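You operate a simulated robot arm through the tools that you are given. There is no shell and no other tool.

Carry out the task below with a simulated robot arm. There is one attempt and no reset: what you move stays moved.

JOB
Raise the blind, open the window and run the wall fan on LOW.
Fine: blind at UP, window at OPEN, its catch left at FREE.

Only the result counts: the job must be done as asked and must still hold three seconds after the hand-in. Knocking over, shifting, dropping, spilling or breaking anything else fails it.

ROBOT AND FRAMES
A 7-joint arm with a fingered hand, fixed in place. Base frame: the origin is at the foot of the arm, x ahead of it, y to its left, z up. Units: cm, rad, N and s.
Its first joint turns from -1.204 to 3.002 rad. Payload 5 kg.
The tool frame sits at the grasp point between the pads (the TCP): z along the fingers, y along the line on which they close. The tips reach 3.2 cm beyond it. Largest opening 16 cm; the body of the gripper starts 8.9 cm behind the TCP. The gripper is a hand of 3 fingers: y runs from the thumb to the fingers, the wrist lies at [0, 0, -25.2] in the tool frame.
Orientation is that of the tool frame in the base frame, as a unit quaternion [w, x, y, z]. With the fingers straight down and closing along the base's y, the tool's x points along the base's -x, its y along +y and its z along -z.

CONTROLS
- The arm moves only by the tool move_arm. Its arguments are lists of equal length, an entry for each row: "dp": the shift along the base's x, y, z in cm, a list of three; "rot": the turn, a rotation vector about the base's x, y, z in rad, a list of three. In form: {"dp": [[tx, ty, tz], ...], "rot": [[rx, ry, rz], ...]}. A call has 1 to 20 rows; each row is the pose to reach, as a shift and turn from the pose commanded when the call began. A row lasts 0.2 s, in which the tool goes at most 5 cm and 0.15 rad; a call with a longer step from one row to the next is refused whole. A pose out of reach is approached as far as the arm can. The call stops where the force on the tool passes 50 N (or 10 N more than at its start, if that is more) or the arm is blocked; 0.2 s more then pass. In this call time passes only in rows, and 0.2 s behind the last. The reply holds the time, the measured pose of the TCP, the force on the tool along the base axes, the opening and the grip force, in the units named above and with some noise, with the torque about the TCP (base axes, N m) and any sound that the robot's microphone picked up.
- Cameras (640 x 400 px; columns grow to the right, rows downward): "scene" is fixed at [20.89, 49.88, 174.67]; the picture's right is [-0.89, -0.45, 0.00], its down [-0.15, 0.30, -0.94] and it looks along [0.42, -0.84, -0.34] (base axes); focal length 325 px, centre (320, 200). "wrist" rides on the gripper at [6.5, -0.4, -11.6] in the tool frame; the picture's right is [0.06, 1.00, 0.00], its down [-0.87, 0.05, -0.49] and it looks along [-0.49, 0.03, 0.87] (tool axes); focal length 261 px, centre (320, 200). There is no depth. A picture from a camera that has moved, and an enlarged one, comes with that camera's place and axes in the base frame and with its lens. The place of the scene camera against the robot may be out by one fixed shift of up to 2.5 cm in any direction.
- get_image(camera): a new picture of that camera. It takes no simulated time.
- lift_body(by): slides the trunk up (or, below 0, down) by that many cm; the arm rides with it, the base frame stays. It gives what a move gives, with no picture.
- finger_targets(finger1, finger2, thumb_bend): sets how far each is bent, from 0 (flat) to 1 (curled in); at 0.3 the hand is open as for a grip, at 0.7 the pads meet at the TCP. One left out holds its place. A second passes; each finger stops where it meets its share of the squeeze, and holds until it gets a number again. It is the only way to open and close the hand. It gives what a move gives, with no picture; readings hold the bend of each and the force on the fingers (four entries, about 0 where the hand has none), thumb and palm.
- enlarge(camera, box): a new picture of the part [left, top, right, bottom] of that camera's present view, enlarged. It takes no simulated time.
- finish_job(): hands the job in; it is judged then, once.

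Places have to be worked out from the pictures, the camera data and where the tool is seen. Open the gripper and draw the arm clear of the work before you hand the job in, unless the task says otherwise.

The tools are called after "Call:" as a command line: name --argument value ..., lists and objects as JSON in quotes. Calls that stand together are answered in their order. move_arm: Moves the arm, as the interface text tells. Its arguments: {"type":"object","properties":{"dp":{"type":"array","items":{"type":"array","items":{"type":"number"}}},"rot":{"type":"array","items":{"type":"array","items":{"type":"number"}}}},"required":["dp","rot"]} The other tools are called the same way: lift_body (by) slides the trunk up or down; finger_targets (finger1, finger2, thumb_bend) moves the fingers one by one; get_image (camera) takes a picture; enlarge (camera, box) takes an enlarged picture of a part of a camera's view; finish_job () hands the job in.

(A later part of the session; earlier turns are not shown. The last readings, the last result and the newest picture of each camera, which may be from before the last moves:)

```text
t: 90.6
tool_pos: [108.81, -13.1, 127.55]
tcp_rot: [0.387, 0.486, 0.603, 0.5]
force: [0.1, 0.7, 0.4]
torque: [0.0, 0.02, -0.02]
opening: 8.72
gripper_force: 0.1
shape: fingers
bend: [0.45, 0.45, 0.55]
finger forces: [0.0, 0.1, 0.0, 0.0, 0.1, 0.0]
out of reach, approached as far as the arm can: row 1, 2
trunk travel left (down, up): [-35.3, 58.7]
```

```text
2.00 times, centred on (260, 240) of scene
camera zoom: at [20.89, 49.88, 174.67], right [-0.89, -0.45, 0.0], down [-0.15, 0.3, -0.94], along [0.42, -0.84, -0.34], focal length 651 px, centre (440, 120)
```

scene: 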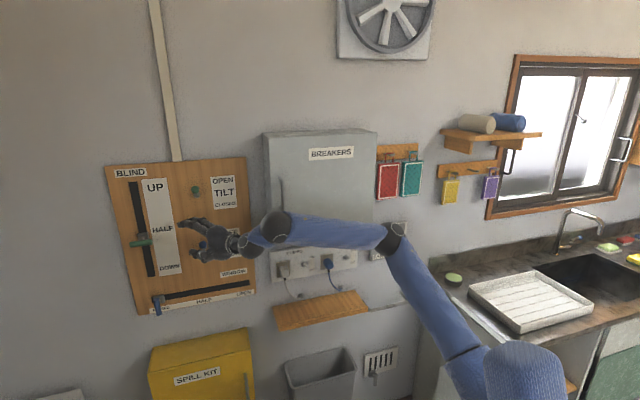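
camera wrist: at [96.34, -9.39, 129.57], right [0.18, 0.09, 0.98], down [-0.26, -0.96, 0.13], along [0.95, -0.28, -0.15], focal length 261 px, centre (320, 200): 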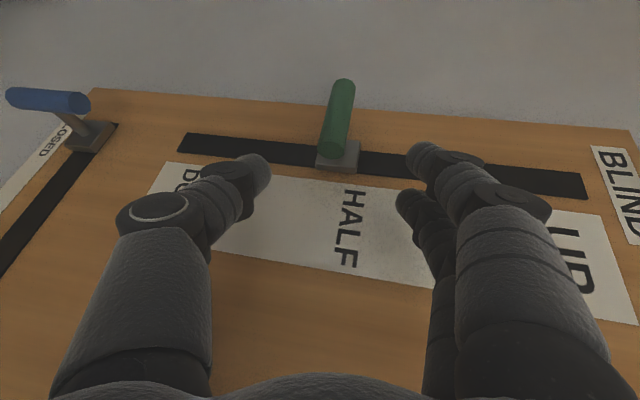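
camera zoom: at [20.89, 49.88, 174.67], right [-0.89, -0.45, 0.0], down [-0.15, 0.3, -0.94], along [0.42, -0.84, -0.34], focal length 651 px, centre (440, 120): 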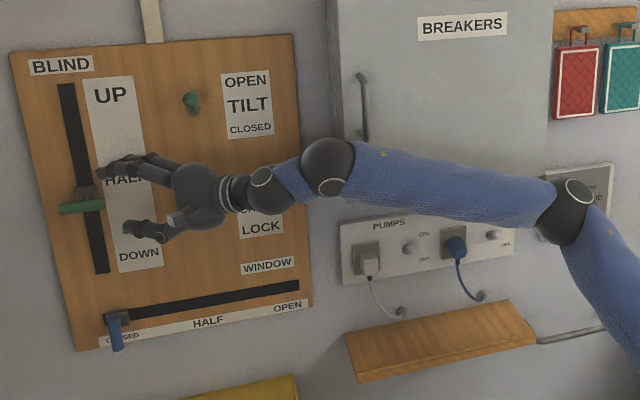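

The wrist joint and forearm pass just below the cabinet's handle, so I need the hand to point slightly upward while lifting. I'll close the fingers, back off a little, and try pitching the hand up.

Call:
finger_targets --finger1 0.7 --finger2 0.7 --thumb_bend 0.7

Call:
move_arm --dp '[[-1.5, -0.3, -1.5], [-3, -0.6, -3], [-4, -0.8, -4.5], [-4, -0.8, -6], [-4, -0.8, -7]]' --rot '[[0.025, -0.107, 0], [0.05, -0.214, 0], [0.075, -0.32, 0], [0.1, -0.427, 0], [0.125, -0.534, 0]]'

Call:
get_image --camera "scene"

```text
t: 91.6
tool_pos: [109.05, -13.19, 127.44]
tcp_rot: [0.386, 0.487, 0.603, 0.5]
force: [-1.0, 0.4, 0.8]
torque: [-0.04, 0.01, -0.05]
opening: 1.28
gripper_force: 0.1
shape: fingers
bend: [0.7, 0.7, 0.7]
finger forces: [0.0, 0.0, 0.0, 0.1, 0.0, 0.0]
trunk travel left (down, up): [-35.3, 58.7]
```

```text
t: 92.8
tool_pos: [104.98, -13.91, 120.32]
tcp_rot: [0.507, 0.372, 0.438, 0.642]
force: [0.5, 0.2, 0.3]
torque: [-0.02, 0.06, 0.0]
opening: 1.28
gripper_force: 0.1
shape: fingers
bend: [0.7, 0.7, 0.7]
finger forces: [0.1, 0.1, 0.1, 0.0, 0.0, 0.0]
trunk travel left (down, up): [-35.3, 58.7]
```

```text
taken
```

scene: 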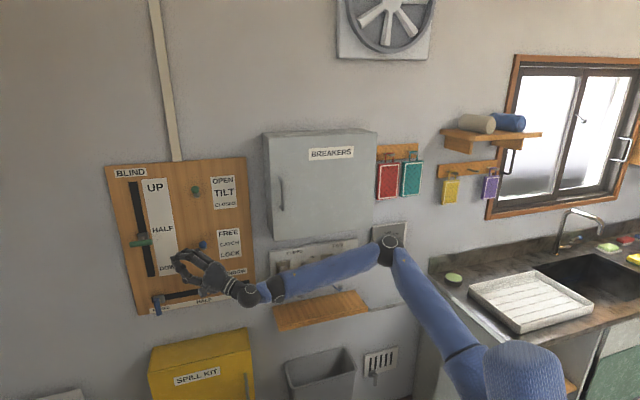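

Pitching up works (now +20°), and the forearm is low, below the handle. The closed fingers present a nearly flat top about 5 cm above the hand axis, so I'll slide them under the bar's right part at z≈120.5.

Call:
move_arm --dp '[[2.8, 0.7, 0], [5.6, 1.4, 0], [8.3, 2.1, 0]]' --rot '[[0, 0, 0], [0, 0, 0], [0, 0, 0]]'

Call:
get_image --camera "wrist"

Call:
enlarge --camera "scene" --box '[100, 190, 300, 320]'

```text
t: 93.6
tool_pos: [113.59, -12.02, 120.33]
tcp_rot: [0.506, 0.372, 0.438, 0.643]
force: [1.1, -1.0, -0.2]
torque: [0.02, -0.07, 0.02]
opening: 1.24
gripper_force: 0.1
shape: fingers
bend: [0.7, 0.7, 0.7]
finger forces: [0.0, 0.0, 0.1, 0.0, 0.0, 0.0]
trunk travel left (down, up): [-35.3, 58.7]
```

```text
taken
camera wrist: at [101.57, -7.79, 116.23], right [-0.34, -0.04, 0.94], down [-0.29, -0.95, -0.15], along [0.9, -0.32, 0.31], focal length 261 px, centre (320, 200)
```

wrist: 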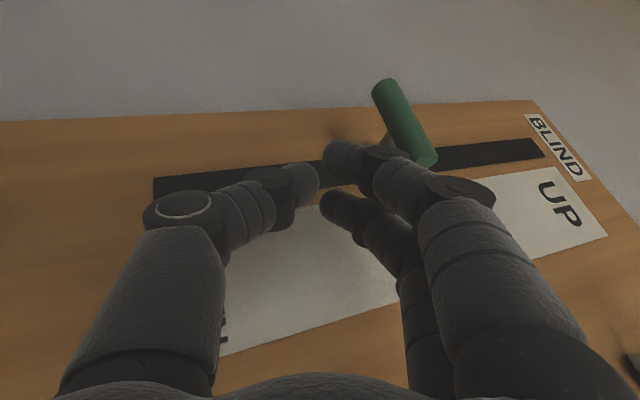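

```text
3.08 times, centred on (200, 255) of scene
camera zoom: at [20.89, 49.88, 174.67], right [-0.89, -0.45, 0.0], down [-0.15, 0.3, -0.94], along [0.42, -0.84, -0.34], focal length 1001 px, centre (689, 31)
```

zoom: 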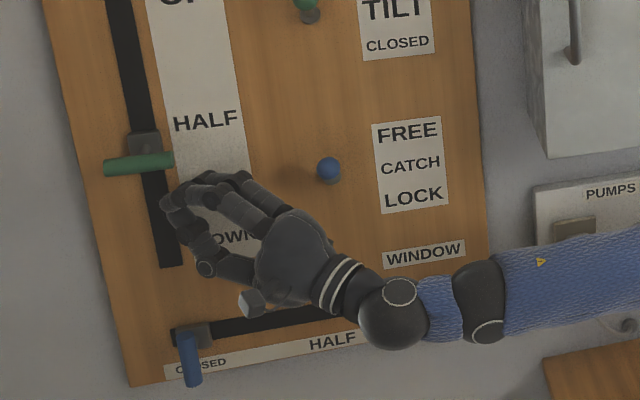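

The hand is under the bar but only the left finger overlaps its end by about 1 cm. I'll shift left 1.5 cm for better overlap.

Call:
move_arm --dp '[[-0.1, 0.8, 0], [-0.2, 1.6, 0]]' --rot '[[0, 0, 0.01], [0, 0, 0.02]]'

Call:
get_image --camera "wrist"

```text
t: 94.2
tool_pos: [112.88, -10.53, 120.48]
tcp_rot: [0.499, 0.366, 0.443, 0.648]
force: [0.1, 0.9, 1.2]
torque: [-0.01, -0.01, 0.02]
opening: 1.24
gripper_force: 0.1
shape: fingers
bend: [0.7, 0.7, 0.7]
finger forces: [0.1, 0.1, 0.1, 0.1, 0.1, 0.0]
out of reach, approached as far as the arm can: row 2
trunk travel left (down, up): [-35.3, 58.7]
```

```text
taken
camera wrist: at [100.83, -6.44, 116.39], right [-0.34, -0.05, 0.94], down [-0.27, -0.95, -0.15], along [0.9, -0.3, 0.31], focal length 261 px, centre (320, 200)
```

wrist: 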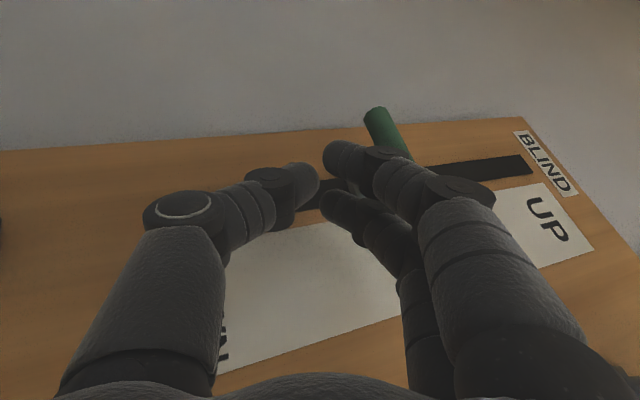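

A compromise position gives the best overlap: I'll move forward 0.5 cm and right 0.9 cm, then start lifting with the trunk.

Call:
move_arm --dp '[[0.6, -0.9, 0]]' --rot '[[0, 0, -0.02]]'

Call:
lift_body --by 4

Call:
get_image --camera "wrist"

Call:
enlarge --camera "scene" --box '[100, 150, 300, 300]'

```text
t: 94.6
tool_pos: [113.43, -11.42, 120.58]
tcp_rot: [0.506, 0.372, 0.439, 0.643]
force: [0.0, 0.9, 0.6]
torque: [0.01, -0.03, 0.01]
opening: 1.27
gripper_force: 0.1
shape: fingers
bend: [0.7, 0.7, 0.7]
finger forces: [0.1, 0.0, 0.1, 0.0, 0.0, 0.0]
trunk travel left (down, up): [-35.3, 58.7]
```

```text
t: 95.4
tool_pos: [113.59, -11.61, 124.45]
tcp_rot: [0.506, 0.372, 0.439, 0.643]
force: [0.3, 0.2, -1.1]
torque: [0.0, -0.01, 0.01]
opening: 1.2
gripper_force: 0.0
shape: fingers
bend: [0.7, 0.7, 0.7]
finger forces: [0.0, 0.1, 0.0, 0.0, 0.0, 0.0]
trunk travel left (down, up): [-39.3, 54.7]
```

```text
taken
camera wrist: at [101.57, -7.23, 120.4], right [-0.34, -0.04, 0.94], down [-0.29, -0.95, -0.15], along [0.9, -0.32, 0.31], focal length 261 px, centre (320, 200)
```

wrist: 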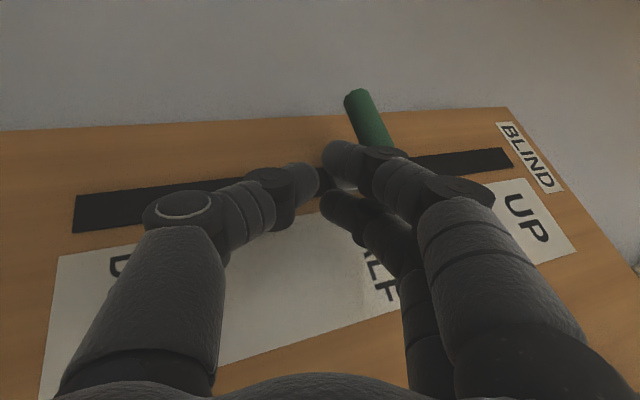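

```text
2.67 times, centred on (200, 225) of scene
camera zoom: at [20.89, 49.88, 174.67], right [-0.89, -0.45, 0.0], down [-0.15, 0.3, -0.94], along [0.42, -0.84, -0.34], focal length 868 px, centre (640, 133)
```

zoom: 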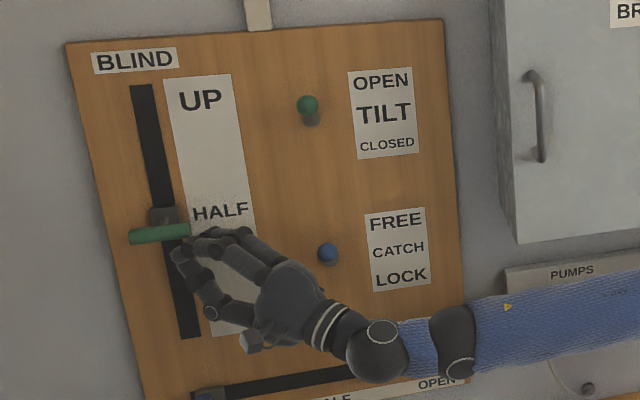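

The bar's image has risen by about 2 cm with the fingers, at about 1 N. I'll lift another 6 cm and check the forearm's clearance.

Call:
lift_body --by 6

Call:
enlarge --camera "scene" --box '[100, 150, 300, 300]'

Call:
get_image --camera "wrist"

```text
t: 96.4
tool_pos: [113.53, -11.48, 130.55]
tcp_rot: [0.505, 0.372, 0.439, 0.643]
force: [-2.9, 4.6, -1.6]
torque: [-0.14, -0.12, 0.04]
opening: 1.08
gripper_force: 2.3
shape: fingers
bend: [0.71, 0.7, 0.7]
finger forces: [4.8, 0.0, 0.1, 0.0, 0.1, 0.0]
trunk travel left (down, up): [-45.3, 48.7]
```

```text
2.67 times, centred on (200, 225) of scene
camera zoom: at [20.89, 49.88, 174.67], right [-0.89, -0.45, 0.0], down [-0.15, 0.3, -0.94], along [0.42, -0.84, -0.34], focal length 868 px, centre (640, 133)
```

zoom: 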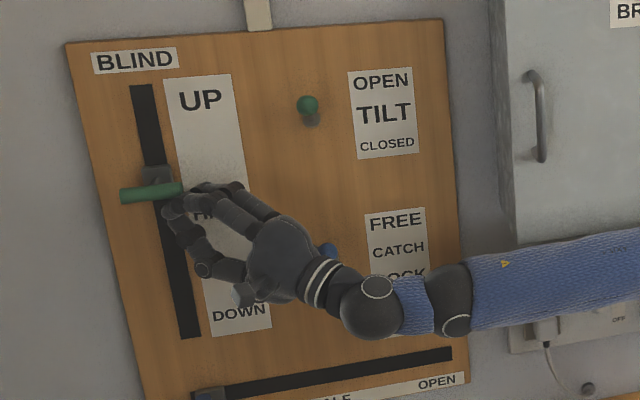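

```text
taken
camera wrist: at [101.5, -7.13, 126.47], right [-0.34, -0.04, 0.94], down [-0.29, -0.95, -0.15], along [0.9, -0.32, 0.31], focal length 261 px, centre (320, 200)
```

wrist: 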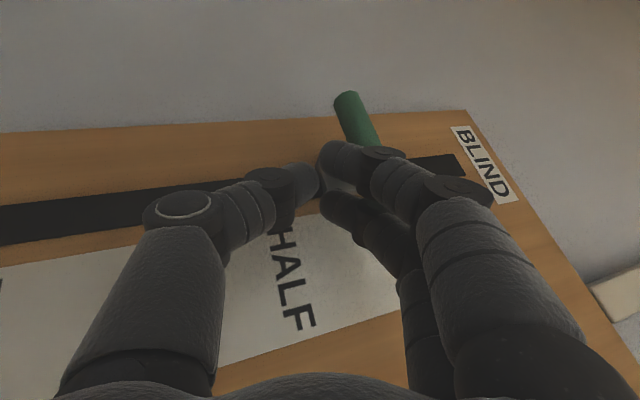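

The bar is rising smoothly (now z≈135) and the forearm is well below the handle. I'll lift another 5 cm.

Call:
lift_body --by 5

Call:
enlarge --camera "scene" --box '[100, 150, 300, 300]'

```text
t: 97.4
tool_pos: [113.46, -11.5, 135.48]
tcp_rot: [0.505, 0.372, 0.439, 0.643]
force: [-2.5, 2.2, -2.3]
torque: [-0.1, -0.08, 0.05]
opening: 1.12
gripper_force: 1.9
shape: fingers
bend: [0.7, 0.7, 0.7]
finger forces: [4.5, 0.0, 0.0, 0.0, 0.0, 0.0]
trunk travel left (down, up): [-50.3, 43.7]
```

```text
2.67 times, centred on (200, 225) of scene
camera zoom: at [20.89, 49.88, 174.67], right [-0.89, -0.45, 0.0], down [-0.15, 0.3, -0.94], along [0.42, -0.84, -0.34], focal length 868 px, centre (640, 133)
```

zoom: 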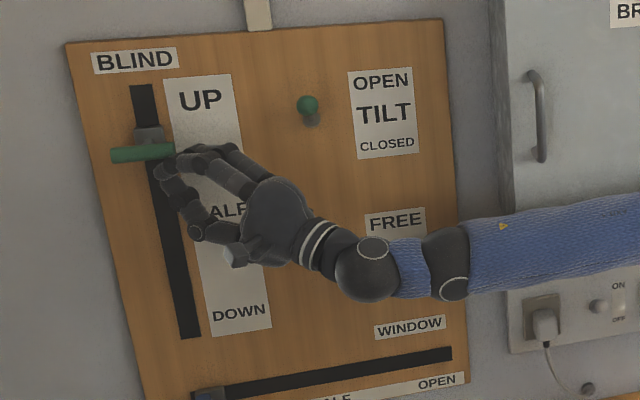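

Bar at z≈140, about 3 cm below its stop. I'll lift 3 cm more and check.

Call:
lift_body --by 3

Call:
enlarge --camera "scene" --box '[100, 150, 300, 300]'

```text
t: 98.1
tool_pos: [113.48, -11.59, 138.48]
tcp_rot: [0.506, 0.372, 0.438, 0.643]
force: [0.1, 0.1, -0.8]
torque: [0.0, 0.0, 0.01]
opening: 1.21
gripper_force: 0.0
shape: fingers
bend: [0.7, 0.7, 0.7]
finger forces: [0.0, 0.0, 0.1, 0.1, 0.0, 0.0]
trunk travel left (down, up): [-53.3, 40.7]
```

```text
2.67 times, centred on (200, 225) of scene
camera zoom: at [20.89, 49.88, 174.67], right [-0.89, -0.45, 0.0], down [-0.15, 0.3, -0.94], along [0.42, -0.84, -0.34], focal length 868 px, centre (640, 133)
```

zoom: 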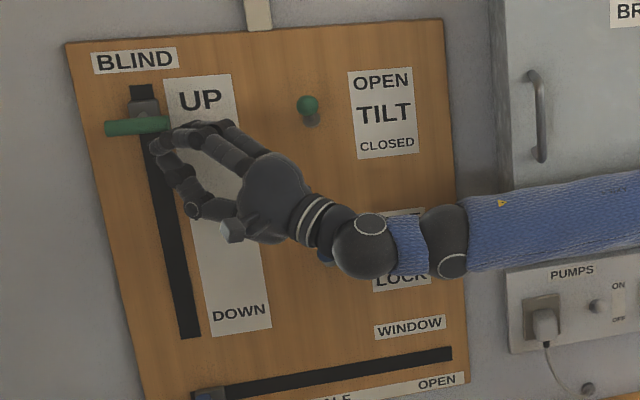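

The bar appears to have snapped up to UP (z≈143.6), with no finger load now. I'll nudge up slightly to confirm it's at the end of travel.

Call:
lift_body --by 0.8

Call:
enlarge --camera "scene" --box '[110, 150, 210, 250]'

Call:
get_image --camera "wrist"

```text
t: 98.7
tool_pos: [113.53, -11.5, 139.31]
tcp_rot: [0.506, 0.372, 0.438, 0.644]
force: [-0.1, -0.4, 0.2]
torque: [0.04, -0.03, 0.01]
opening: 1.19
gripper_force: 0.1
shape: fingers
bend: [0.7, 0.7, 0.7]
finger forces: [0.0, 0.1, 0.0, 0.0, 0.1, 0.0]
trunk travel left (down, up): [-54.1, 39.9]
```

```text
4.00 times, centred on (160, 200) of scene
camera zoom: at [20.89, 49.88, 174.67], right [-0.89, -0.45, 0.0], down [-0.15, 0.3, -0.94], along [0.42, -0.84, -0.34], focal length 1302 px, centre (960, 200)
```

zoom: 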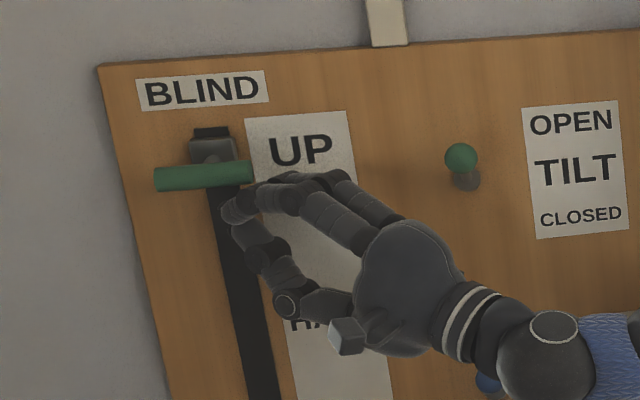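

```text
taken
camera wrist: at [101.56, -7.22, 135.23], right [-0.34, -0.04, 0.94], down [-0.29, -0.95, -0.15], along [0.9, -0.32, 0.31], focal length 261 px, centre (320, 200)
```

wrist: 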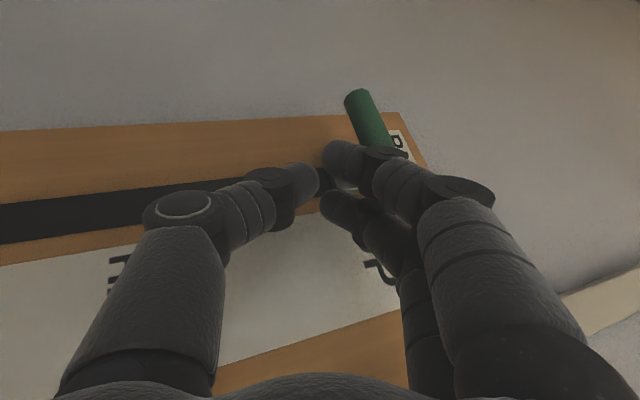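

A small gap to the slot's top is still visible and there's no contact force, so I'll nudge up another 1 cm.

Call:
lift_body --by 1

Call:
enlarge --camera "scene" --box '[110, 150, 210, 250]'

```text
t: 99.3
tool_pos: [113.45, -11.39, 140.32]
tcp_rot: [0.506, 0.371, 0.439, 0.643]
force: [-5.5, 4.5, -4.0]
torque: [-0.14, -0.16, 0.0]
opening: 0.95
gripper_force: 4.1
shape: fingers
bend: [0.71, 0.7, 0.7]
finger forces: [7.1, 0.0, 0.1, 0.0, 0.0, 0.1]
trunk travel left (down, up): [-55.1, 38.9]
```

```text
4.00 times, centred on (160, 200) of scene
camera zoom: at [20.89, 49.88, 174.67], right [-0.89, -0.45, 0.0], down [-0.15, 0.3, -0.94], along [0.42, -0.84, -0.34], focal length 1302 px, centre (960, 200)
```

zoom: 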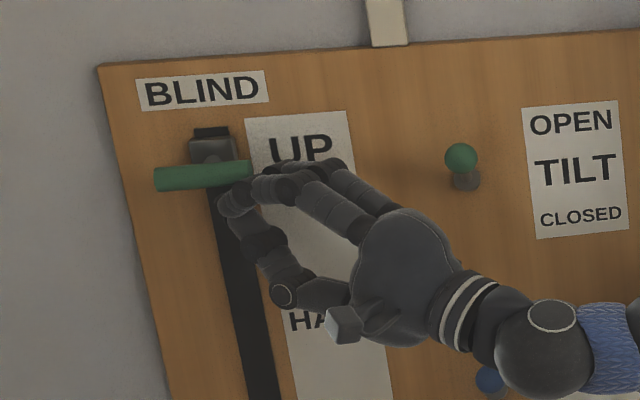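

The bar didn't move under 7 N, so the blind is at its UP stop. I'll lower the hand away from it and retract.

Call:
lift_body --by -4

Call:
move_arm --dp '[[-3, -0.7, 0], [-6, -1.4, 0], [-9, -2.1, 0], [-12, -2.8, 0]]' --rot '[[0, 0, 0], [0, 0, 0], [0, 0, 0], [0, 0, 0]]'

Call:
enlarge --camera "scene" --box '[90, 150, 290, 325]'

```text
t: 100.1
tool_pos: [113.46, -11.41, 136.47]
tcp_rot: [0.507, 0.372, 0.438, 0.643]
force: [0.1, 0.7, 0.6]
torque: [0.0, 0.03, 0.0]
opening: 1.21
gripper_force: 0.1
shape: fingers
bend: [0.7, 0.7, 0.7]
finger forces: [0.0, 0.1, 0.0, 0.0, 0.0, 0.0]
trunk travel left (down, up): [-51.1, 42.9]
```

```text
t: 101.1
tool_pos: [101.31, -14.09, 136.4]
tcp_rot: [0.506, 0.372, 0.438, 0.644]
force: [0.1, 0.0, -0.5]
torque: [0.01, 0.01, 0.01]
opening: 1.21
gripper_force: 0.1
shape: fingers
bend: [0.7, 0.7, 0.7]
finger forces: [0.0, 0.0, 0.0, 0.0, 0.0, 0.0]
trunk travel left (down, up): [-51.1, 42.9]
```

```text
2.29 times, centred on (190, 238) of scene
camera zoom: at [20.89, 49.88, 174.67], right [-0.89, -0.45, 0.0], down [-0.15, 0.3, -0.94], along [0.42, -0.84, -0.34], focal length 744 px, centre (617, 114)
```

zoom: 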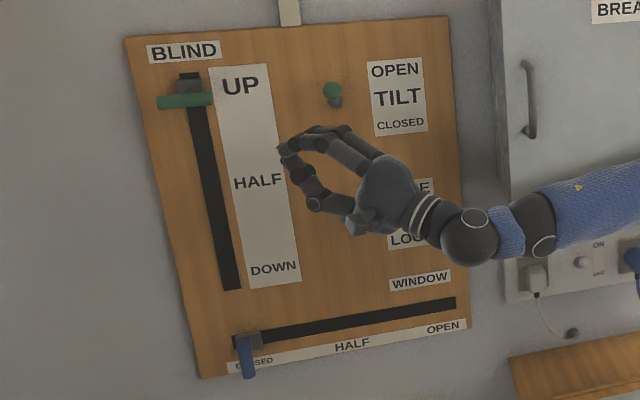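

Blind is UP and holding. For the window handle I'll retract a little more, lower the trunk to its height, and re-check the catch on the way.

Call:
move_arm --dp '[[-3, -0.6, 0], [-6, -1.2, 0]]' --rot '[[0, 0, 0], [0, 0, 0]]'

Call:
lift_body --by -33

Call:
get_image --camera "wrist"

Call:
get_image --camera "scene"

```text
t: 101.7
tool_pos: [95.22, -15.68, 136.36]
tcp_rot: [0.506, 0.372, 0.438, 0.643]
force: [-0.5, -0.4, -1.0]
torque: [0.01, -0.01, 0.02]
opening: 1.23
gripper_force: 0.0
shape: fingers
bend: [0.7, 0.7, 0.7]
finger forces: [0.0, 0.0, 0.0, 0.1, 0.0, 0.0]
trunk travel left (down, up): [-51.1, 42.9]
```

```text
t: 104.9
tool_pos: [95.3, -15.74, 103.26]
tcp_rot: [0.506, 0.372, 0.438, 0.643]
force: [0.1, -0.2, 0.5]
torque: [0.01, 0.01, -0.02]
opening: 1.2
gripper_force: 0.1
shape: fingers
bend: [0.7, 0.7, 0.7]
finger forces: [0.1, 0.0, 0.0, 0.0, 0.0, 0.1]
trunk travel left (down, up): [-18.1, 75.9]
```

```text
taken
camera wrist: at [83.33, -11.41, 99.2], right [-0.34, -0.04, 0.94], down [-0.29, -0.95, -0.15], along [0.9, -0.32, 0.31], focal length 261 px, centre (320, 200)
```

wrist: 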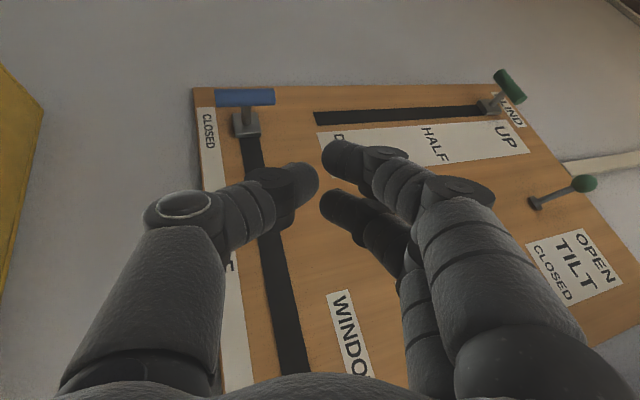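

```text
taken
```

scene: 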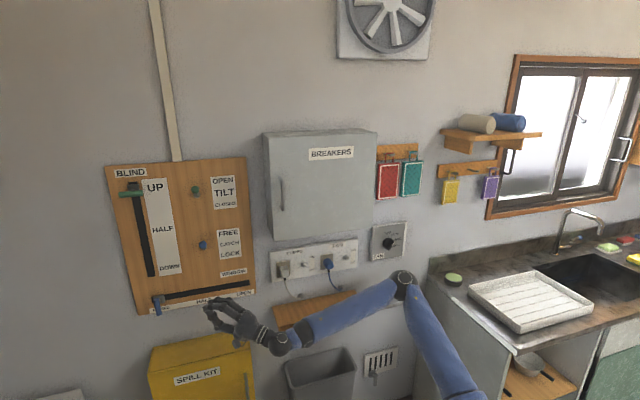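

Everything holds. I'll roll the hand back to about 45° so the fingers end up on the left-upper side and the thumb on the right-lower side of the window bar, then open for caging.

Call:
move_arm --dp '[[0, 0, 0], [0, 0, 0], [0, 0, 0], [0, 0, 0], [0, 0, 0], [0, 0, 0]]' --rot '[[-0.121, -0.024, -0.045], [-0.241, -0.048, -0.089], [-0.362, -0.073, -0.134], [-0.483, -0.097, -0.178], [-0.603, -0.121, -0.223], [-0.724, -0.145, -0.267]]'

Call:
finger_targets --finger1 0.48 --finger2 0.48 --thumb_bend 0.52

Call:
get_image --camera "wrist"

```text
t: 106.3
tool_pos: [95.38, -15.7, 103.28]
tcp_rot: [0.713, 0.176, 0.548, 0.399]
force: [0.6, 0.9, -0.2]
torque: [0.02, 0.01, 0.05]
opening: 1.2
gripper_force: 0.0
shape: fingers
bend: [0.7, 0.7, 0.7]
finger forces: [0.1, 0.0, 0.0, 0.0, 0.0, 0.1]
trunk travel left (down, up): [-18.1, 75.9]
```

```text
t: 107.3
tool_pos: [95.41, -15.64, 103.32]
tcp_rot: [0.713, 0.175, 0.548, 0.401]
force: [-0.1, -0.3, 0.9]
torque: [0.01, -0.01, 0.01]
opening: 8.66
gripper_force: 0.1
shape: fingers
bend: [0.48, 0.48, 0.52]
finger forces: [0.0, 0.1, 0.1, 0.0, 0.0, 0.1]
trunk travel left (down, up): [-18.1, 75.9]
```

```text
taken
camera wrist: at [85.32, -13.08, 94.98], right [-0.37, 0.66, 0.65], down [-0.54, -0.72, 0.43], along [0.75, -0.19, 0.63], focal length 261 px, centre (320, 200)
```

wrist: 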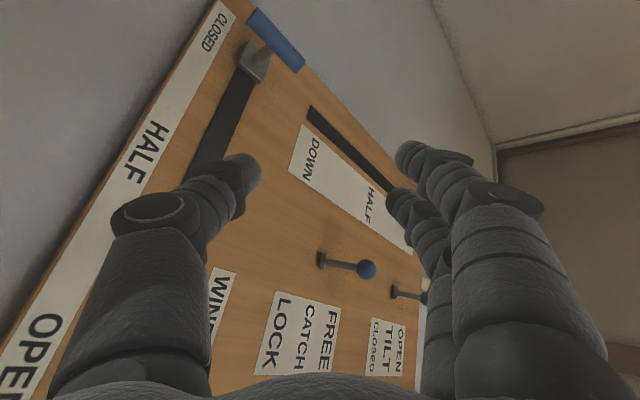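

At this far-left reach the hand necessarily points along the wall, so the best hook is with fingers above and thumb below, curling around the bar's far side. I'll roll back to 90° and level the pitch.

Call:
move_arm --dp '[[0, 0, 0], [0, 0, 0], [0, 0, 0], [0, 0, 0], [0, 0, 0], [0, 0, 0]]' --rot '[[0.121, 0.024, 0.045], [0.241, 0.048, 0.089], [0.362, 0.073, 0.134], [0.483, 0.097, 0.178], [0.603, 0.121, 0.223], [0.724, 0.145, 0.267]]'

Call:
move_arm --dp '[[2, 0.5, 0], [4, 1, 0], [6, 1.5, 0]]' --rot '[[-0.022, 0.107, 0], [-0.044, 0.214, 0], [-0.064, 0.314, 0]]'

Call:
finger_targets --finger1 0.38 --finger2 0.38 --thumb_bend 0.42

Call:
get_image --camera "wrist"

```text
t: 108.7
tool_pos: [95.34, -15.78, 103.13]
tcp_rot: [0.505, 0.372, 0.438, 0.644]
force: [-0.4, 0.2, -0.1]
torque: [-0.01, -0.04, 0.0]
opening: 8.69
gripper_force: 0.0
shape: fingers
bend: [0.48, 0.48, 0.52]
finger forces: [0.1, 0.1, 0.0, 0.0, 0.1, 0.0]
trunk travel left (down, up): [-18.1, 75.9]
```

```text
t: 109.5
tool_pos: [101.06, -14.23, 103.25]
tcp_rot: [0.442, 0.452, 0.532, 0.563]
force: [0.4, -0.2, 0.4]
torque: [-0.04, 0.0, 0.0]
opening: 8.7
gripper_force: 0.0
shape: fingers
bend: [0.48, 0.48, 0.52]
finger forces: [0.1, 0.0, 0.0, 0.1, 0.1, 0.0]
trunk travel left (down, up): [-18.1, 75.9]
```

```text
t: 110.5
tool_pos: [100.96, -14.18, 103.24]
tcp_rot: [0.443, 0.452, 0.532, 0.563]
force: [-1.1, -0.7, 0.7]
torque: [0.03, 0.0, 0.01]
opening: 12.74
gripper_force: 0.0
shape: fingers
bend: [0.38, 0.38, 0.42]
finger forces: [0.1, 0.0, 0.0, 0.0, 0.1, 0.1]
trunk travel left (down, up): [-18.1, 75.9]
```

```text
taken
camera wrist: at [88.43, -10.05, 102.8], right [-0.03, 0.02, 1.0], down [-0.31, -0.95, 0.01], along [0.95, -0.31, 0.03], focal length 261 px, centre (320, 200)
```

wrist: 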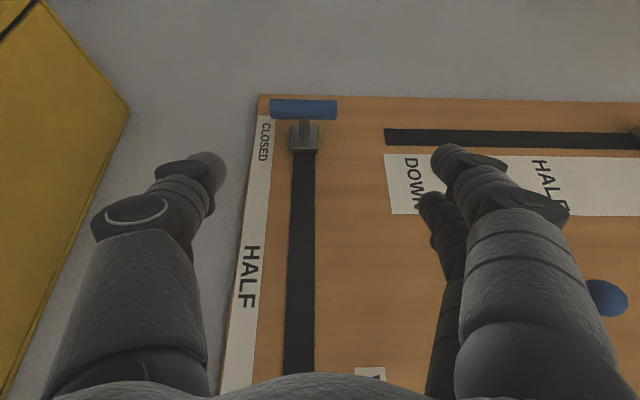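

The bar centre is at z≈102 and level with the hand. I'll advance so the bar passes between the fingers and thumb.

Call:
move_arm --dp '[[3.1, 1, -0.3], [6.2, 2, -0.6], [9.3, 3, -0.9], [11.5, 3.8, -1.2]]' --rot '[[0, 0, 0], [0, 0, 0], [0, 0, 0], [0, 0, 0]]'

Call:
get_image --camera "wrist"

Call:
enlarge --camera "scene" --box '[110, 240, 290, 350]'

```text
t: 111.5
tool_pos: [112.94, -10.29, 102.02]
tcp_rot: [0.442, 0.453, 0.532, 0.563]
force: [0.1, -0.1, 0.6]
torque: [0.04, 0.02, -0.01]
opening: 12.75
gripper_force: 0.0
shape: fingers
bend: [0.38, 0.38, 0.42]
finger forces: [0.1, 0.0, 0.0, 0.0, 0.0, 0.1]
trunk travel left (down, up): [-18.1, 75.9]
```

```text
taken
camera wrist: at [100.23, -6.27, 101.58], right [-0.03, 0.02, 1.0], down [-0.31, -0.95, 0.01], along [0.95, -0.31, 0.03], focal length 261 px, centre (320, 200)
```

wrist: 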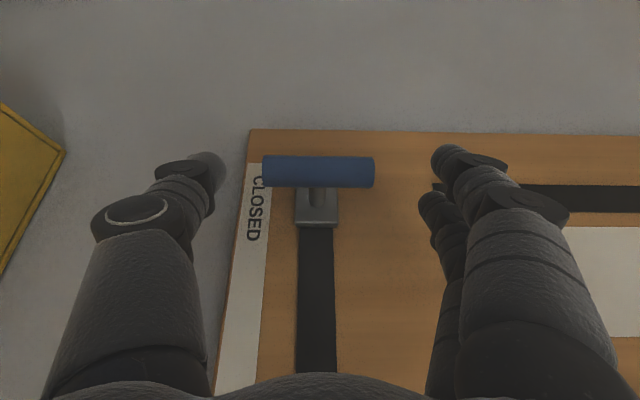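

```text
3.56 times, centred on (200, 295) of scene
camera zoom: at [20.89, 49.88, 174.67], right [-0.89, -0.45, 0.0], down [-0.15, 0.3, -0.94], along [0.42, -0.84, -0.34], focal length 1157 px, centre (747, -138)
```

zoom: 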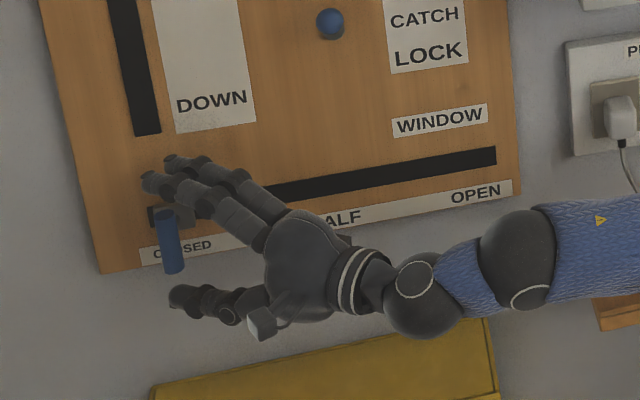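

The bar sits between the thumb and fingers, about 1 cm beyond the hand's centre. I'll advance another 1.2 cm so the fingertips close beyond it.

Call:
move_arm --dp '[[0.6, 0.15, 0], [1.3, 0.3, 0]]' --rot '[[0, 0, 0], [0, 0, 0]]'

Call:
get_image --camera "wrist"

```text
t: 112.1
tool_pos: [113.97, -10.11, 102.1]
tcp_rot: [0.442, 0.452, 0.532, 0.563]
force: [-0.1, -1.1, 0.6]
torque: [-0.01, -0.01, -0.01]
opening: 12.76
gripper_force: 0.0
shape: fingers
bend: [0.38, 0.38, 0.42]
finger forces: [0.0, 0.1, 0.0, 0.0, 0.0, 0.0]
trunk travel left (down, up): [-18.1, 75.9]
```

```text
taken
camera wrist: at [101.24, -6.08, 101.59], right [-0.03, 0.02, 1.0], down [-0.31, -0.95, 0.01], along [0.95, -0.31, 0.03], focal length 261 px, centre (320, 200)
```

wrist: 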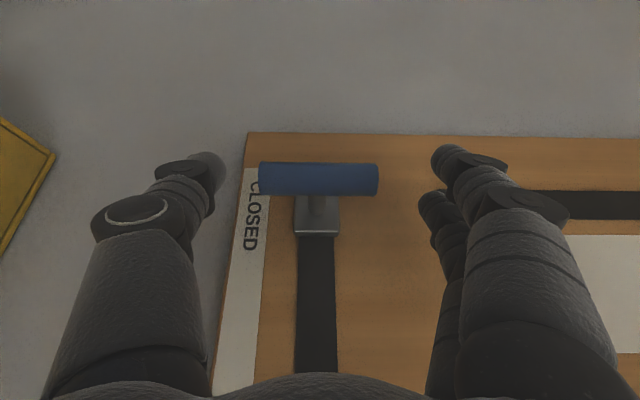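

Re-triangulating from the wrist views puts the bar about 1.4 cm further than I thought (≈(115.3,-9.4)). I'll try to advance another 1.5 cm.

Call:
move_arm --dp '[[0.8, 0.2, 0], [1.6, 0.4, 0]]' --rot '[[0, 0, 0.01], [0, 0, 0.03]]'

Call:
get_image --camera "wrist"

```text
t: 112.7
tool_pos: [114.89, -10.49, 102.19]
tcp_rot: [0.434, 0.443, 0.54, 0.569]
force: [0.3, 0.0, -0.4]
torque: [0.03, 0.0, 0.01]
opening: 12.78
gripper_force: 0.1
shape: fingers
bend: [0.38, 0.38, 0.42]
finger forces: [0.0, 0.0, 0.1, 0.0, 0.0, 0.1]
out of reach, approached as far as the arm can: row 1, 2
trunk travel left (down, up): [-18.1, 75.9]
```

```text
taken
camera wrist: at [102.01, -6.75, 101.65], right [-0.03, 0.02, 1.0], down [-0.28, -0.96, 0.01], along [0.96, -0.28, 0.04], focal length 261 px, centre (320, 200)
```

wrist: 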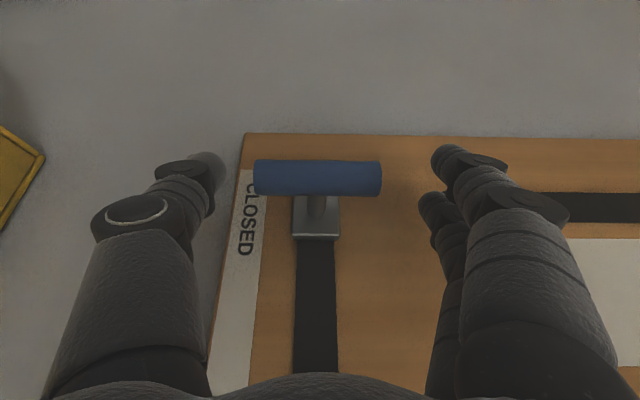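

The bar is now inside the hook zone. I'll curl the fingers and thumb to 0.63 so their tips pass around the bar's far side at top and bottom.

Call:
finger_targets --finger1 0.63 --finger2 0.63 --thumb_bend 0.63

Call:
get_image --camera "wrist"

Call:
enlarge --camera "scene" --box '[110, 240, 290, 350]'

```text
t: 113.7
tool_pos: [114.91, -10.48, 101.8]
tcp_rot: [0.433, 0.444, 0.541, 0.568]
force: [3.0, 1.4, -12.3]
torque: [-0.21, 0.11, 0.03]
opening: 7.31
gripper_force: 16.1
shape: fingers
bend: [0.56, 0.63, 0.58]
finger forces: [10.3, 0.0, 0.0, 0.0, 22.3, 0.0]
trunk travel left (down, up): [-18.1, 75.9]
```

```text
taken
camera wrist: at [102.13, -6.74, 101.41], right [-0.03, 0.02, 1.0], down [-0.28, -0.96, 0.01], along [0.96, -0.28, 0.03], focal length 261 px, centre (320, 200)
```

wrist: 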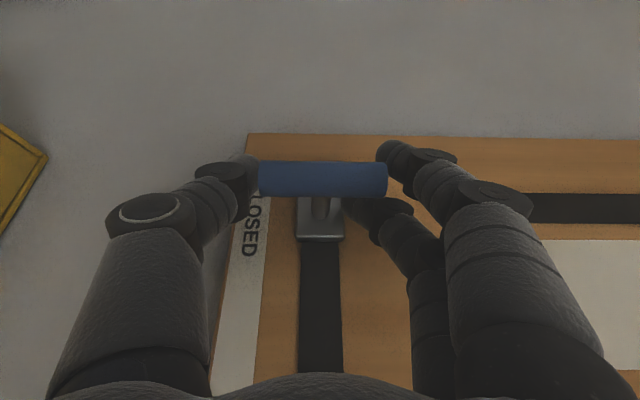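

```text
3.56 times, centred on (200, 295) of scene
camera zoom: at [20.89, 49.88, 174.67], right [-0.89, -0.45, 0.0], down [-0.15, 0.3, -0.94], along [0.42, -0.84, -0.34], focal length 1157 px, centre (747, -138)
```

zoom: 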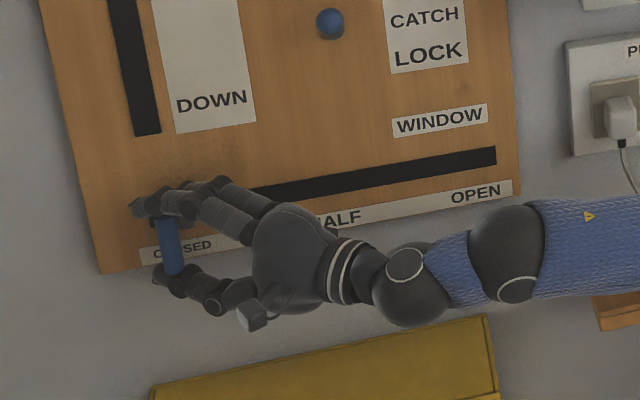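

The bar is pinched end-to-end (10 N top, 22 N bottom), which should carry it by friction. I'll drag right along the wall about 4 cm and check.

Call:
move_arm --dp '[[-0.7, -0.7, 0], [-1.5, -1.5, 0], [-2.3, -2.3, 0], [-3, -3, 0]]' --rot '[[0, 0, 0], [0, 0, 0], [0, 0, 0], [0, 0, 0]]'

Call:
get_image --camera "wrist"

Call:
enlarge --camera "scene" --box '[110, 240, 290, 350]'

```text
t: 114.7
tool_pos: [111.78, -13.69, 101.74]
tcp_rot: [0.434, 0.444, 0.539, 0.569]
force: [-10.2, -0.8, -9.1]
torque: [-0.24, 0.27, 0.09]
opening: 7.22
gripper_force: 15.9
shape: fingers
bend: [0.56, 0.63, 0.59]
finger forces: [10.8, 0.0, 0.0, 0.0, 21.1, 0.0]
trunk travel left (down, up): [-18.1, 75.9]
```

```text
taken
camera wrist: at [98.96, -9.98, 101.36], right [-0.03, 0.02, 1.0], down [-0.28, -0.96, 0.01], along [0.96, -0.28, 0.03], focal length 261 px, centre (320, 200)
```

wrist: 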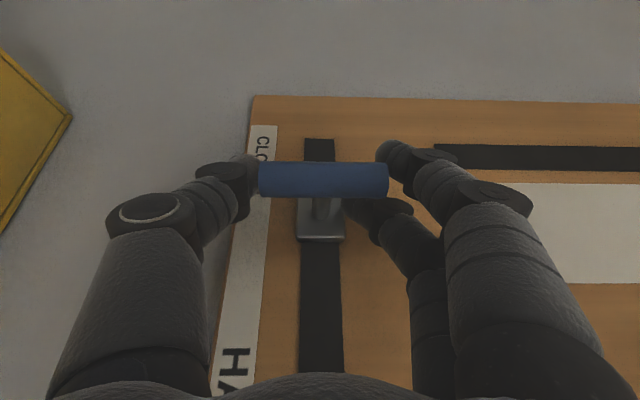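

```text
3.56 times, centred on (200, 295) of scene
camera zoom: at [20.89, 49.88, 174.67], right [-0.89, -0.45, 0.0], down [-0.15, 0.3, -0.94], along [0.42, -0.84, -0.34], focal length 1157 px, centre (747, -138)
```

zoom: 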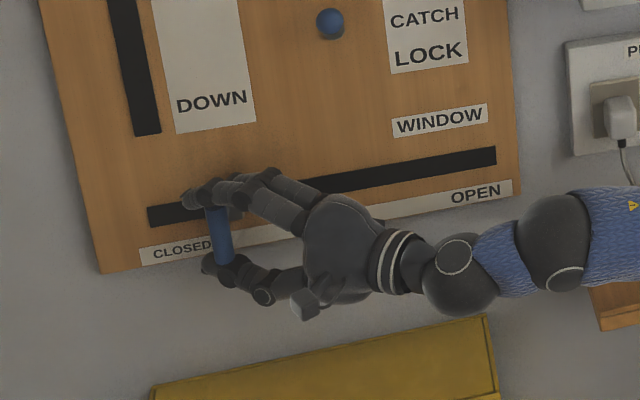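

The handle is following: the slot is exposed on its left. I'll continue dragging right by about 12 cm.

Call:
move_arm --dp '[[-1.7, -1.7, 0], [-3.4, -3.4, 0], [-5.1, -5.1, 0], [-6.8, -6.8, 0], [-8.5, -8.5, 0]]' --rot '[[0, 0, 0], [0, 0, 0], [0, 0, 0], [0, 0, 0], [0, 0, 0]]'

Call:
get_image --camera "wrist"

Call:
enlarge --camera "scene" --box '[110, 240, 290, 350]'

```text
t: 115.9
tool_pos: [103.35, -22.48, 101.7]
tcp_rot: [0.434, 0.443, 0.54, 0.569]
force: [-17.1, -6.1, -10.2]
torque: [-0.51, 0.42, 0.12]
opening: 6.99
gripper_force: 17.2
shape: fingers
bend: [0.57, 0.63, 0.6]
finger forces: [10.9, 0.1, 0.0, 0.0, 23.4, 0.0]
trunk travel left (down, up): [-18.1, 75.9]
```

```text
taken
camera wrist: at [90.49, -18.64, 101.21], right [-0.03, 0.02, 1.0], down [-0.28, -0.96, 0.01], along [0.96, -0.28, 0.03], focal length 261 px, centre (320, 200)
```

wrist: 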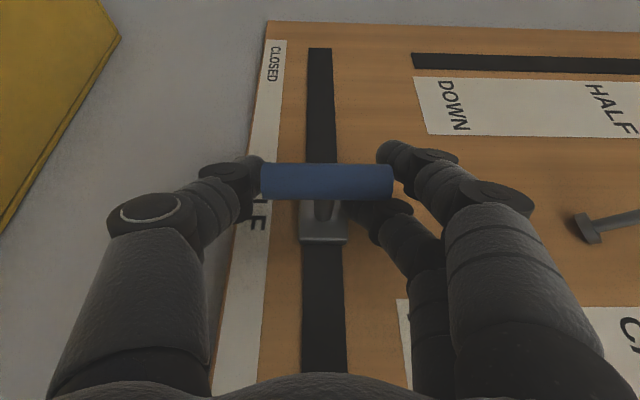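

```text
3.56 times, centred on (200, 295) of scene
camera zoom: at [20.89, 49.88, 174.67], right [-0.89, -0.45, 0.0], down [-0.15, 0.3, -0.94], along [0.42, -0.84, -0.34], focal length 1157 px, centre (747, -138)
```

zoom: 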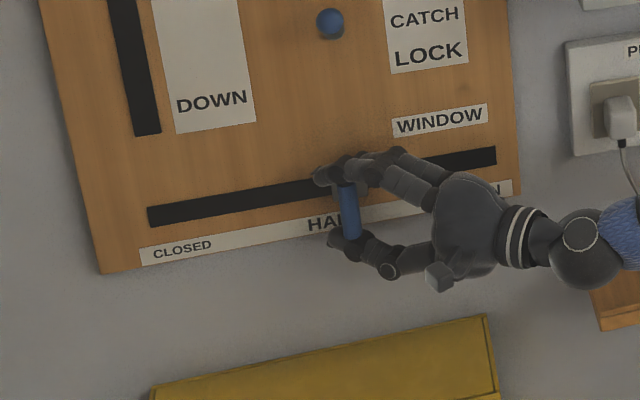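

The handle has just passed HALF. I'll continue right about 9.5 cm more.

Call:
move_arm --dp '[[-1.7, -1.7, 0], [-3.4, -3.4, 0], [-5.1, -5.1, 0], [-6.7, -6.7, 0]]' --rot '[[0, 0, 0], [0, 0, 0], [0, 0, 0], [0, 0, 0]]'

Call:
get_image --camera "wrist"

Call:
enlarge --camera "scene" --box '[140, 220, 320, 350]'

```text
t: 116.9
tool_pos: [96.27, -29.39, 101.63]
tcp_rot: [0.435, 0.444, 0.538, 0.569]
force: [-19.8, -14.5, -12.4]
torque: [-0.66, 0.57, 0.11]
opening: 6.97
gripper_force: 18.4
shape: fingers
bend: [0.57, 0.63, 0.6]
finger forces: [9.5, 0.0, 0.0, 0.0, 27.0, 0.0]
trunk travel left (down, up): [-18.1, 75.9]
```

```text
taken
camera wrist: at [83.49, -25.62, 101.27], right [-0.03, 0.02, 1.0], down [-0.28, -0.96, 0.01], along [0.96, -0.28, 0.03], focal length 261 px, centre (320, 200)
```

wrist: 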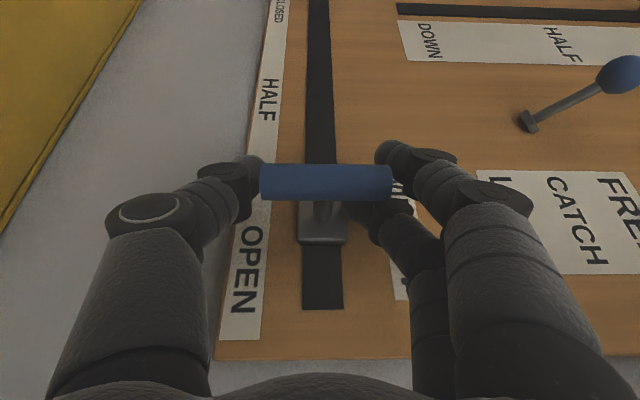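

```text
3.08 times, centred on (230, 285) of scene
camera zoom: at [20.89, 49.88, 174.67], right [-0.89, -0.45, 0.0], down [-0.15, 0.3, -0.94], along [0.42, -0.84, -0.34], focal length 1001 px, centre (597, -62)
```

zoom: 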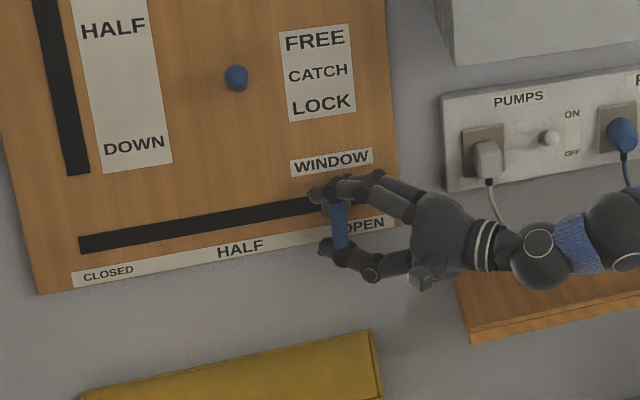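

About 4 cm of slot remains. I'll continue in small steps until the end stop.

Call:
move_arm --dp '[[-0.8, -0.8, 0], [-1.6, -1.6, 0], [-2.2, -2.2, 0]]' --rot '[[0, 0, 0], [0, 0, 0], [0, 0, 0]]'

Call:
get_image --camera "wrist"

```text
t: 117.7
tool_pos: [94.34, -31.27, 101.7]
tcp_rot: [0.434, 0.443, 0.539, 0.569]
force: [-1.1, -8.9, -12.8]
torque: [-0.68, 0.38, -0.05]
opening: 7.09
gripper_force: 18.7
shape: fingers
bend: [0.56, 0.63, 0.59]
finger forces: [11.7, 0.0, 0.0, 0.0, 25.7, 0.0]
trunk travel left (down, up): [-18.1, 75.9]
```

```text
taken
camera wrist: at [81.6, -27.43, 101.33], right [-0.03, 0.02, 1.0], down [-0.28, -0.96, 0.01], along [0.96, -0.28, 0.03], focal length 261 px, centre (320, 200)
```

wrist: 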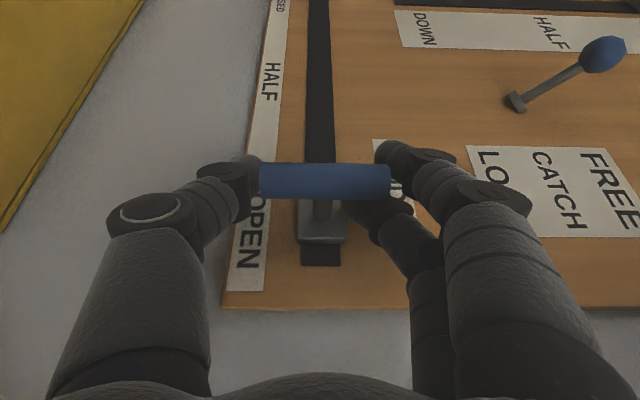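

About 1 cm of slot is left. I'll move another 1 cm and watch for the stop.

Call:
move_arm --dp '[[-0.5, -0.5, 0], [-1.0, -1.0, 0]]' --rot '[[0, 0, 0], [0, 0, 0]]'

Call:
get_image --camera "wrist"

Call:
enlarge --camera "scene" --box '[140, 220, 320, 350]'

```text
t: 118.3
tool_pos: [93.51, -31.7, 101.84]
tcp_rot: [0.434, 0.443, 0.54, 0.568]
force: [38.9, 16.3, -7.0]
torque: [-0.57, 0.23, -0.26]
opening: 7.38
gripper_force: 21.2
shape: fingers
bend: [0.53, 0.63, 0.58]
finger forces: [21.6, 0.0, 0.0, 0.0, 20.3, 0.0]
trunk travel left (down, up): [-18.1, 75.9]
```

```text
taken
camera wrist: at [80.82, -28.06, 101.38], right [-0.03, 0.02, 1.0], down [-0.28, -0.96, 0.01], along [0.96, -0.28, 0.03], focal length 261 px, centre (320, 200)
```

wrist: 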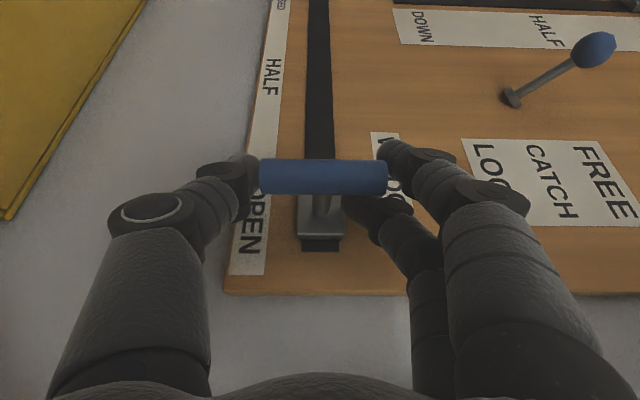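

```text
3.08 times, centred on (230, 285) of scene
camera zoom: at [20.89, 49.88, 174.67], right [-0.89, -0.45, 0.0], down [-0.15, 0.3, -0.94], along [0.42, -0.84, -0.34], focal length 1001 px, centre (597, -62)
```

zoom: 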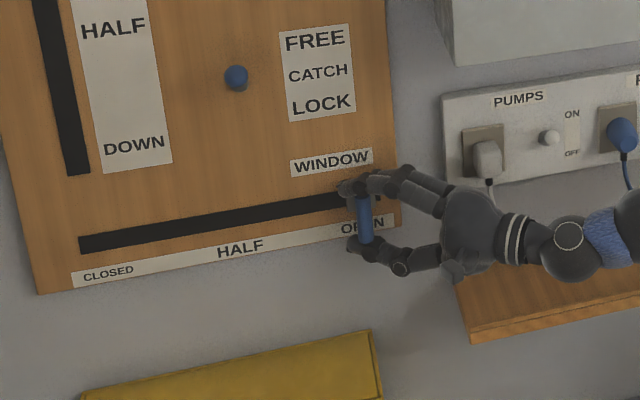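

The force jumped to about 40 N against the motion: the handle is at its OPEN stop. I'll open the hand to release it.

Call:
finger_targets --finger1 0.38 --finger2 0.38 --thumb_bend 0.42

Call:
get_image --camera "wrist"

```text
t: 119.3
tool_pos: [93.33, -32.06, 102.12]
tcp_rot: [0.435, 0.443, 0.539, 0.569]
force: [-0.1, 0.3, -0.2]
torque: [0.01, 0.02, -0.01]
opening: 12.78
gripper_force: 0.0
shape: fingers
bend: [0.38, 0.38, 0.42]
finger forces: [0.0, 0.0, 0.0, 0.1, 0.1, 0.0]
trunk travel left (down, up): [-18.1, 75.9]
```

```text
taken
camera wrist: at [80.54, -28.29, 101.58], right [-0.03, 0.02, 1.0], down [-0.28, -0.96, 0.01], along [0.96, -0.28, 0.04], focal length 261 px, centre (320, 200)
```

wrist: 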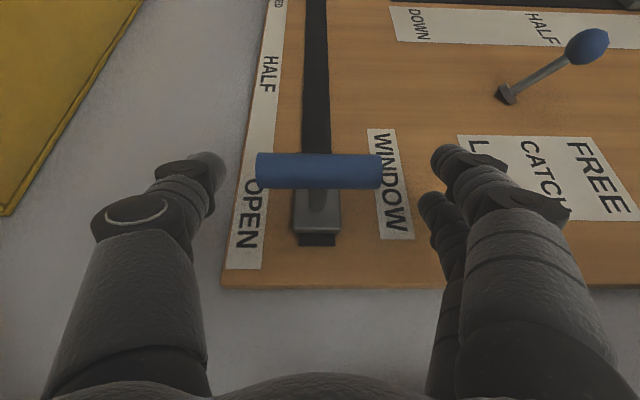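

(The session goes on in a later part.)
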